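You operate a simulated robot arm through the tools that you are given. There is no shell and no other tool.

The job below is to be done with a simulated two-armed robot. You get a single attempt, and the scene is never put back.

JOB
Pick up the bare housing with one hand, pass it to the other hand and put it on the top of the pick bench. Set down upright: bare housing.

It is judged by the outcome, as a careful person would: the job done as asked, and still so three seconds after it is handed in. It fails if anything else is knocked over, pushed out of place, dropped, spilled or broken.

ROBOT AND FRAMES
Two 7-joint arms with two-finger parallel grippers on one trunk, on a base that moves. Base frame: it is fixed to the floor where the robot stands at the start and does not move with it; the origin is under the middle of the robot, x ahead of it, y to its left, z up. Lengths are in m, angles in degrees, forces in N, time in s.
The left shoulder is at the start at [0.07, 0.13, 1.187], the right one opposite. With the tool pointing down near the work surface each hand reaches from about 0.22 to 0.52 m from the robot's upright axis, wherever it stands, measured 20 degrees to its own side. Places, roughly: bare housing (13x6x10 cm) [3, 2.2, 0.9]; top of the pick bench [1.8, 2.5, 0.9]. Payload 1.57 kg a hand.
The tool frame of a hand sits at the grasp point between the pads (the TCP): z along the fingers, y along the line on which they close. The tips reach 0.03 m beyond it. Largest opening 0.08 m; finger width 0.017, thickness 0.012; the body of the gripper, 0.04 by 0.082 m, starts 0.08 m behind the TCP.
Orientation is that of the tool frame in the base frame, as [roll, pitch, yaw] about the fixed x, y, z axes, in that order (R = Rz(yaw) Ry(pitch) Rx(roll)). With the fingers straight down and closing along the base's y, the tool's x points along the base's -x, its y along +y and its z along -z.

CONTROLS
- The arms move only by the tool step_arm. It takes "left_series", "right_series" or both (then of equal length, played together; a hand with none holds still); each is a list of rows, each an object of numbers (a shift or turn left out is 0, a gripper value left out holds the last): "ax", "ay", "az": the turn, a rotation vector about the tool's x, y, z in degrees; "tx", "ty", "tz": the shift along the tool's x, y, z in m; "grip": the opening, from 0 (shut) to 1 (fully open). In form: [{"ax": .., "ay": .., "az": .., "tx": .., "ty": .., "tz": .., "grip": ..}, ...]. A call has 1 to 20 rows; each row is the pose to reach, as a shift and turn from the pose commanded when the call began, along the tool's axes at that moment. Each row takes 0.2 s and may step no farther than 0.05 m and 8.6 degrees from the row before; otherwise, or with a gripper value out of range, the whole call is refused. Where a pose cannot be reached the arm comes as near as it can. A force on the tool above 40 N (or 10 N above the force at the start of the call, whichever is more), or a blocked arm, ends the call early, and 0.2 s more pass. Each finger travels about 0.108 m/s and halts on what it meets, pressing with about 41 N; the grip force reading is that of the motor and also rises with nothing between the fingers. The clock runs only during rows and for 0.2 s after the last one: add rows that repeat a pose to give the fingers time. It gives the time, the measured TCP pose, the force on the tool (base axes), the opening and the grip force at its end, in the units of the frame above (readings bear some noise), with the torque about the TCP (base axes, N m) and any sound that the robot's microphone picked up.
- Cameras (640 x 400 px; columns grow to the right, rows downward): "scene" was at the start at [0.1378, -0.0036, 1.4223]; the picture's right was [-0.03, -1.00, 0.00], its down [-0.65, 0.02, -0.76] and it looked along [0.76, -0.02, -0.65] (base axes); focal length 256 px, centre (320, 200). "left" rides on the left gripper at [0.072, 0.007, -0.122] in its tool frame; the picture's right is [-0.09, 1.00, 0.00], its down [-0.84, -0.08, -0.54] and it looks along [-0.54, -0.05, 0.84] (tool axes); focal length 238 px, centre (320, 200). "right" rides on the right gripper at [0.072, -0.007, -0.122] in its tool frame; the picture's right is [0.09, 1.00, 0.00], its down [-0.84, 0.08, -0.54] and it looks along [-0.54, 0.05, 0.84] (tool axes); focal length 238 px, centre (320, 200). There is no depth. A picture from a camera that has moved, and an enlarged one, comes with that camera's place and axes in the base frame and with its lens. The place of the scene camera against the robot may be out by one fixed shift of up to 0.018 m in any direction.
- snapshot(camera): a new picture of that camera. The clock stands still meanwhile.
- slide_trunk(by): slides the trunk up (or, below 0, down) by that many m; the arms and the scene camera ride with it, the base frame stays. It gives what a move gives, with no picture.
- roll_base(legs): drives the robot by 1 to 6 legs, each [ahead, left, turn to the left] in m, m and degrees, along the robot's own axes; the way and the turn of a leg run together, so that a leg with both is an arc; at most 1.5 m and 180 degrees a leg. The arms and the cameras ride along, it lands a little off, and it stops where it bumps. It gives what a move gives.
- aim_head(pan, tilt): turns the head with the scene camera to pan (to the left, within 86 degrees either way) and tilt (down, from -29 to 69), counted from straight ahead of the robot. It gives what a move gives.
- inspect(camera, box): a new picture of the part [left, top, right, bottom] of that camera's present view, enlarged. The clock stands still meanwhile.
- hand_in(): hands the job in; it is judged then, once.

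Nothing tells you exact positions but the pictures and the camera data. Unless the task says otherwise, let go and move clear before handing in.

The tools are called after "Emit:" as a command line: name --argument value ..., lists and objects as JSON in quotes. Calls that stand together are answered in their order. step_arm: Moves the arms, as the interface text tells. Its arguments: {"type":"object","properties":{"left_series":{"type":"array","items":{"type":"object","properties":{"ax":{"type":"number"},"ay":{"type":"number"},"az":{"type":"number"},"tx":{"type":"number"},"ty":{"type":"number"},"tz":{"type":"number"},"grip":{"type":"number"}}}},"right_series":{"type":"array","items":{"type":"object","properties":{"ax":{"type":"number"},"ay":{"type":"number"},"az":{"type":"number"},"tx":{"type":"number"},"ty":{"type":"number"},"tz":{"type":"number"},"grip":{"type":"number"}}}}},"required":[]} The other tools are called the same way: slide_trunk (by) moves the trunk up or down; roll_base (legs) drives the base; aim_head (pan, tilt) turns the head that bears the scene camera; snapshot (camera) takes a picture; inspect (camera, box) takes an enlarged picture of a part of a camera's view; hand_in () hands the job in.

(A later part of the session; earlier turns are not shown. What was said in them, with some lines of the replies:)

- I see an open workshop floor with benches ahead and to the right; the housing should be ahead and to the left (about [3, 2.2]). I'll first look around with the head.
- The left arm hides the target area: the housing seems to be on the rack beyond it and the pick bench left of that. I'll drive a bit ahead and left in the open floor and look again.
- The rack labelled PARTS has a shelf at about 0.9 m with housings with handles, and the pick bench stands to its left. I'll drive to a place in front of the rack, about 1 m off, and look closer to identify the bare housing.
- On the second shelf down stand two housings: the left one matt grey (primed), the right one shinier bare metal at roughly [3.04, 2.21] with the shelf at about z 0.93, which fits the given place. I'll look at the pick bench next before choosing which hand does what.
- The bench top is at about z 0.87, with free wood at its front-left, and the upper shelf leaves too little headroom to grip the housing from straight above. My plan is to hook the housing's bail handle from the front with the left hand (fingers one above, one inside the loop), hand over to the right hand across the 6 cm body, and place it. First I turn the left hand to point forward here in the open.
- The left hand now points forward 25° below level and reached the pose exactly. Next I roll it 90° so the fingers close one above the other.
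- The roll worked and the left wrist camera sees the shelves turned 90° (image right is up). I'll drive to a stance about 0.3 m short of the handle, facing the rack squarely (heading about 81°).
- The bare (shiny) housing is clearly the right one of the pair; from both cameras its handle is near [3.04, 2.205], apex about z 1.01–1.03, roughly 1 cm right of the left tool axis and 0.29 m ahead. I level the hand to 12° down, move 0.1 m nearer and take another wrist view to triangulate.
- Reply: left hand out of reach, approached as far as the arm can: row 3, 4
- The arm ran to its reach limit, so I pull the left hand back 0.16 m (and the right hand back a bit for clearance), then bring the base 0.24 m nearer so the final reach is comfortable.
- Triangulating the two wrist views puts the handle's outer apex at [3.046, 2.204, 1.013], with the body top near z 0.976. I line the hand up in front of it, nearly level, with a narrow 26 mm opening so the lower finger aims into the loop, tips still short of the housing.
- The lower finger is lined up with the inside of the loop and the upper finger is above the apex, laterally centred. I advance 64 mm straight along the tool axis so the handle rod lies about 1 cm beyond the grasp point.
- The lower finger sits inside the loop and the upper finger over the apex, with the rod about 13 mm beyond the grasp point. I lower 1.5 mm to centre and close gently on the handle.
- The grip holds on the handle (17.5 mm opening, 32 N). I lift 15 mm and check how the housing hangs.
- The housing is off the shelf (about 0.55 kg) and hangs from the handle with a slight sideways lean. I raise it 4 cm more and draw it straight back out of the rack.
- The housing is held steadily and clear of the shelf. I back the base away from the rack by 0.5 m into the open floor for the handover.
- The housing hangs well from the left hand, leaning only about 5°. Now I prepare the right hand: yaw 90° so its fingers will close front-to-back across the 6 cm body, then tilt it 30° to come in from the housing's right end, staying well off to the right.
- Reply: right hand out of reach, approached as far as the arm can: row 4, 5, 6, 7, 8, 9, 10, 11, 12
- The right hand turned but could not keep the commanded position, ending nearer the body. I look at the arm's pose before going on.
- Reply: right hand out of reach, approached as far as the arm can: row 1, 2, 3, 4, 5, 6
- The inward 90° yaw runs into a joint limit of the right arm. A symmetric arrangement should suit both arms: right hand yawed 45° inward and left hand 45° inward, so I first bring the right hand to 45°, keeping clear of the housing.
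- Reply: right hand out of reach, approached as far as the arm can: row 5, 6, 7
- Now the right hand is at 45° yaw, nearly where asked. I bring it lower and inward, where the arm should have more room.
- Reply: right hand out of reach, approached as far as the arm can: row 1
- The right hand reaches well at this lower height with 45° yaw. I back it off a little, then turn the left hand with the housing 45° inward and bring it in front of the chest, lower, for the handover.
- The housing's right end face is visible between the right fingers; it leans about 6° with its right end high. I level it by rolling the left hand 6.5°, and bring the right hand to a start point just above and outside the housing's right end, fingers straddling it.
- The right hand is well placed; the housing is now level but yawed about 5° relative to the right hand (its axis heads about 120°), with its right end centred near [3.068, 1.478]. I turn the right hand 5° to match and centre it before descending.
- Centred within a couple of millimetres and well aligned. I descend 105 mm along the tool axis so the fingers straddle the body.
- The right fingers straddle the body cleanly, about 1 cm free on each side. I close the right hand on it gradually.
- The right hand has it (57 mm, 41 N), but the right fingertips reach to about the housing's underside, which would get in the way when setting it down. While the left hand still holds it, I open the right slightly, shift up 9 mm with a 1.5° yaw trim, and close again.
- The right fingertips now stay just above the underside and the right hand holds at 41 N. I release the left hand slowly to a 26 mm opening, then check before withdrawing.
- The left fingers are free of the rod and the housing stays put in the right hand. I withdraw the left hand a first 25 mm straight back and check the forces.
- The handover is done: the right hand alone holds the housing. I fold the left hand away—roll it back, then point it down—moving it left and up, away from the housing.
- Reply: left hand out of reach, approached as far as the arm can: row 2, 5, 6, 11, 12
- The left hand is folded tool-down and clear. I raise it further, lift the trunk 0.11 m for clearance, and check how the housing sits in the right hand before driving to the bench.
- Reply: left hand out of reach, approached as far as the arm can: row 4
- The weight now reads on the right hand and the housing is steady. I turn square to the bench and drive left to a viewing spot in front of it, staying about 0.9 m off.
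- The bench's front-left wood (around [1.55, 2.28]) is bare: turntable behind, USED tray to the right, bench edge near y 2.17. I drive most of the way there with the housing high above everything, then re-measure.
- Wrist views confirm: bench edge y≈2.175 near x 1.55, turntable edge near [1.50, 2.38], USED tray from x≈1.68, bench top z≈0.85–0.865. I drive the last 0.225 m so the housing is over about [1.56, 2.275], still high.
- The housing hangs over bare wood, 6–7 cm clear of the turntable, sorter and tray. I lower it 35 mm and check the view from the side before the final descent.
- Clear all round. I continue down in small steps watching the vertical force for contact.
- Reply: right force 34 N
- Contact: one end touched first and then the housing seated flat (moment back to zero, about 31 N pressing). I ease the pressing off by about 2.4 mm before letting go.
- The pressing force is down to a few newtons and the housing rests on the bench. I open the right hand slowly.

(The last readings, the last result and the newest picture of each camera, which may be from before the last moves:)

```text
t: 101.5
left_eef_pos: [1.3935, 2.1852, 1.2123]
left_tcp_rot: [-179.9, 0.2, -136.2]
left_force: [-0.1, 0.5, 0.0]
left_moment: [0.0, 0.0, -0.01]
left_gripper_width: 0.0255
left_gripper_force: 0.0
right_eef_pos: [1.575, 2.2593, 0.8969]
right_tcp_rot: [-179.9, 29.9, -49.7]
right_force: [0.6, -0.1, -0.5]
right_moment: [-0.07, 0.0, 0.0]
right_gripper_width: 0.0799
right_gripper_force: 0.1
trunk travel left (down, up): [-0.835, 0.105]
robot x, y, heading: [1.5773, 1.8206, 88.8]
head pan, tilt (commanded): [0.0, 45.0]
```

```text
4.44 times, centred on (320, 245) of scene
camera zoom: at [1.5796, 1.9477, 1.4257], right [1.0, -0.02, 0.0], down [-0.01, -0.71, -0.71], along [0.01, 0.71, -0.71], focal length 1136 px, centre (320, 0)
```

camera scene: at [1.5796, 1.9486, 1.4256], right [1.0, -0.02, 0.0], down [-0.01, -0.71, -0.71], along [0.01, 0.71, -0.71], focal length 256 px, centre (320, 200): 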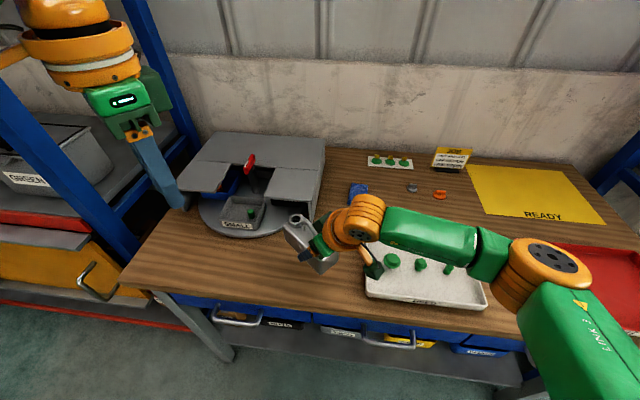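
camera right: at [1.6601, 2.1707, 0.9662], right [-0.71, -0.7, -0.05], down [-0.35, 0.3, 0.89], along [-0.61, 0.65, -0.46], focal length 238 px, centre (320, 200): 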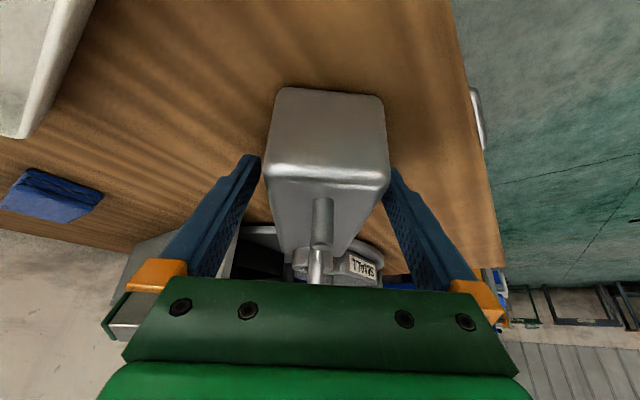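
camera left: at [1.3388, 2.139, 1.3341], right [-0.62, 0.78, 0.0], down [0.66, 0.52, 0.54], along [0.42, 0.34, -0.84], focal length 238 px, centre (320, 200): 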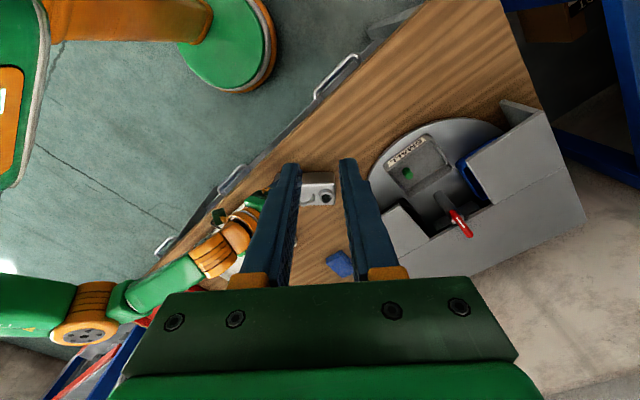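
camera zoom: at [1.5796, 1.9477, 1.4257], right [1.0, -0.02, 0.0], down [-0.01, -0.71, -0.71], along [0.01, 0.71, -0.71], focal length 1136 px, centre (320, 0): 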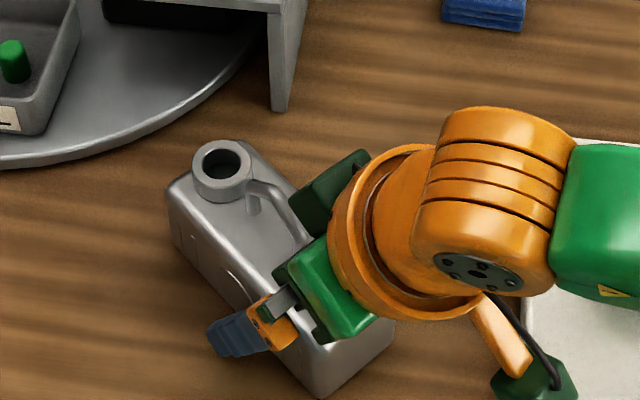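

The housing stands free on the bench with the fingers fully open. I withdraw the right hand straight back along its tool axis.

Emit:
step_arm --right_series '[{"tz": -0.015}, {"tz": -0.03}, {"tz": -0.05}, {"tz": -0.075}, {"tz": -0.1}, {"tz": -0.125}, {"tz": -0.15}]'

Emit:
snapshot --camera "scene"

Emit:
snapshot --camera "right"

```text
t: 103.1
left_eef_pos: [1.3943, 2.1851, 1.2124]
left_tcp_rot: [-180.0, 0.3, -136.2]
left_force: [-0.5, -0.7, 0.0]
left_moment: [0.03, 0.0, 0.0]
left_gripper_width: 0.0255
left_gripper_force: 0.1
right_eef_pos: [1.6238, 2.2024, 1.0266]
right_tcp_rot: [180.0, 30.0, -49.7]
right_force: [0.1, -1.0, 0.6]
right_moment: [0.01, 0.01, 0.02]
right_gripper_width: 0.0798
right_gripper_force: 0.2
trunk travel left (down, up): [-0.835, 0.105]
robot x, y, heading: [1.5734, 1.8157, 88.6]
head pan, tilt (commanded): [0.0, 45.0]
```

```text
taken
camera scene: at [1.58, 1.947, 1.4257], right [1.0, -0.02, 0.0], down [-0.01, -0.71, -0.71], along [0.01, 0.71, -0.71], focal length 256 px, centre (320, 200)
```

scene: 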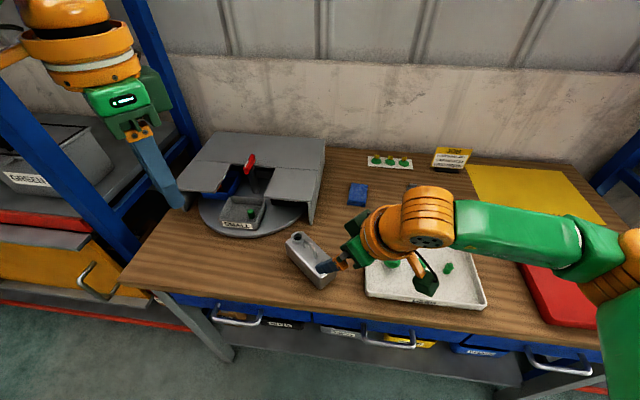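

```text
taken
camera right: at [1.7089, 2.1126, 1.0963], right [-0.71, -0.7, -0.05], down [-0.35, 0.3, 0.89], along [-0.61, 0.65, -0.46], focal length 238 px, centre (320, 200)
```

right: 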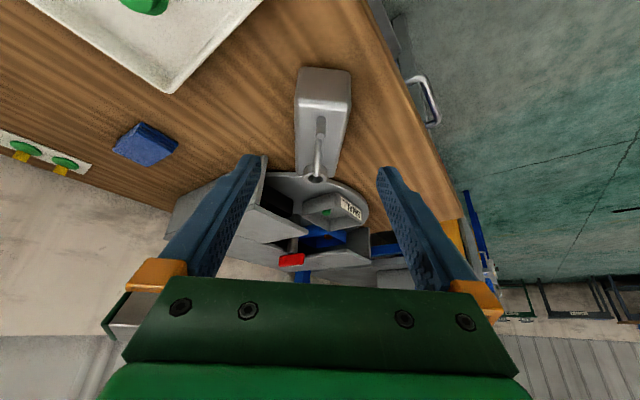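

The housing stands upright on bare wood and nothing else has moved. I raise the trunk to lift both hands and back the robot away, then inspect the result.

Emit:
slide_trunk --by 0.1

Emit:
roll_base --legs '[[-0.55, 0, 0]]'

Emit:
aim_head --pan 0 --tilt 35

Emit:
snapshot --camera "scene"

Emit:
inspect --camera "scene" --box '[230, 120, 390, 220]'

```text
t: 104.4
left_eef_pos: [1.3933, 2.1857, 1.3118]
left_tcp_rot: [-179.9, 0.2, -136.1]
left_force: [-1.1, -0.3, -0.7]
left_moment: [0.02, -0.03, -0.01]
left_gripper_width: 0.0257
left_gripper_force: 0.0
right_eef_pos: [1.6247, 2.2042, 1.128]
right_tcp_rot: [-180.0, 30.0, -49.8]
right_force: [-0.1, 0.3, 0.3]
right_moment: [0.03, 0.01, 0.02]
right_gripper_width: 0.0798
right_gripper_force: 0.1
trunk travel left (down, up): [-0.935, 0.005]
robot x, y, heading: [1.5718, 1.8204, 88.4]
head pan, tilt (commanded): [0.0, 45.0]
```

```text
t: 107.6
left_eef_pos: [1.3824, 1.6257, 1.3108]
left_tcp_rot: [-179.9, 0.1, -135.8]
left_force: [0.4, 0.2, 0.0]
left_moment: [-0.02, -0.02, 0.0]
left_gripper_width: 0.0256
left_gripper_force: 0.0
right_eef_pos: [1.6122, 1.6443, 1.1252]
right_tcp_rot: [179.9, 29.9, -49.5]
right_force: [-0.5, 0.5, -0.3]
right_moment: [-0.01, 0.01, -0.02]
right_gripper_width: 0.08
right_gripper_force: 0.1
trunk travel left (down, up): [-0.935, 0.005]
robot x, y, heading: [1.5663, 1.2603, 89.3]
head pan, tilt (commanded): [0.0, 45.0]
```

```text
t: 108.4
left_eef_pos: [1.3816, 1.6246, 1.3129]
left_tcp_rot: [-180.0, 0.1, -136.0]
left_force: [0.0, -1.1, 1.0]
left_moment: [0.02, 0.0, 0.02]
left_gripper_width: 0.0255
left_gripper_force: 0.1
right_eef_pos: [1.6117, 1.6436, 1.127]
right_tcp_rot: [-179.9, 30.0, -49.5]
right_force: [0.2, 0.0, 0.8]
right_moment: [-0.02, -0.02, -0.04]
right_gripper_width: 0.08
right_gripper_force: 0.1
trunk travel left (down, up): [-0.935, 0.005]
robot x, y, heading: [1.5648, 1.2585, 89.4]
head pan, tilt (commanded): [0.0, 35.0]
```

```text
taken
camera scene: at [1.5688, 1.3953, 1.5404], right [1.0, -0.02, 0.0], down [-0.01, -0.57, -0.82], along [0.01, 0.82, -0.57], focal length 256 px, centre (320, 200)
```

scene: 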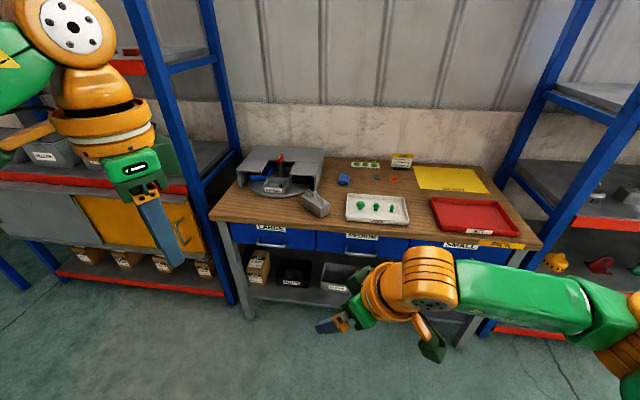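

```text
4.00 times, centred on (310, 170) of scene
camera zoom: at [1.5688, 1.3953, 1.5404], right [1.0, -0.02, 0.0], down [-0.01, -0.57, -0.82], along [0.01, 0.82, -0.57], focal length 1023 px, centre (360, 320)
```

zoom: 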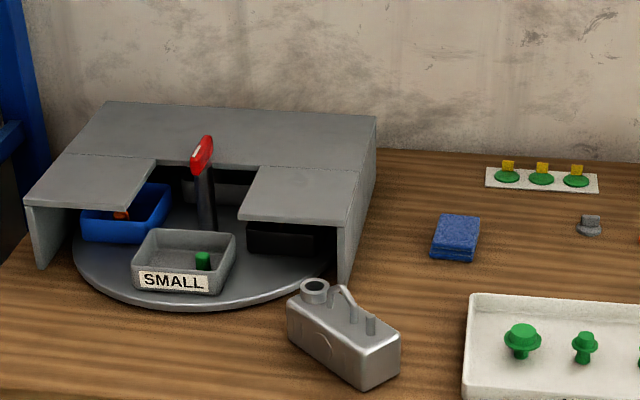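

The bare housing stands upright on the bare wood of the pick bench, clear of the turntable and the tray. Both hands are empty and away, and everything else I can see on the bench and rack is where it was. I hand the job in.

Emit:
hand_in

```text
The job is handed in.
```

The bare housing is standing upright on the pick bench, and the job is handed in. I have not seen the judge's verdict.

- **Which housing:** two similar housings stood side by side on the rack. I took the shiny bare-metal one, which also matched the given place, and left the matt grey one alone.
- **Pick-up and handover:** the left hand lifted it off the shelf by its handle. Out on the open floor the right hand took it across the body, and then the left hand let go.
- **Placement:** it rests on bare wood at the front left of the bench, about 6–7 cm clear of the turntable, the sorter and the USED tray. It settled flat before I let go.

Both hands are empty and the robot has backed away. In the last pictures nothing else on the bench had moved, and the earlier views of the rack showed no change apart from the missing housing.
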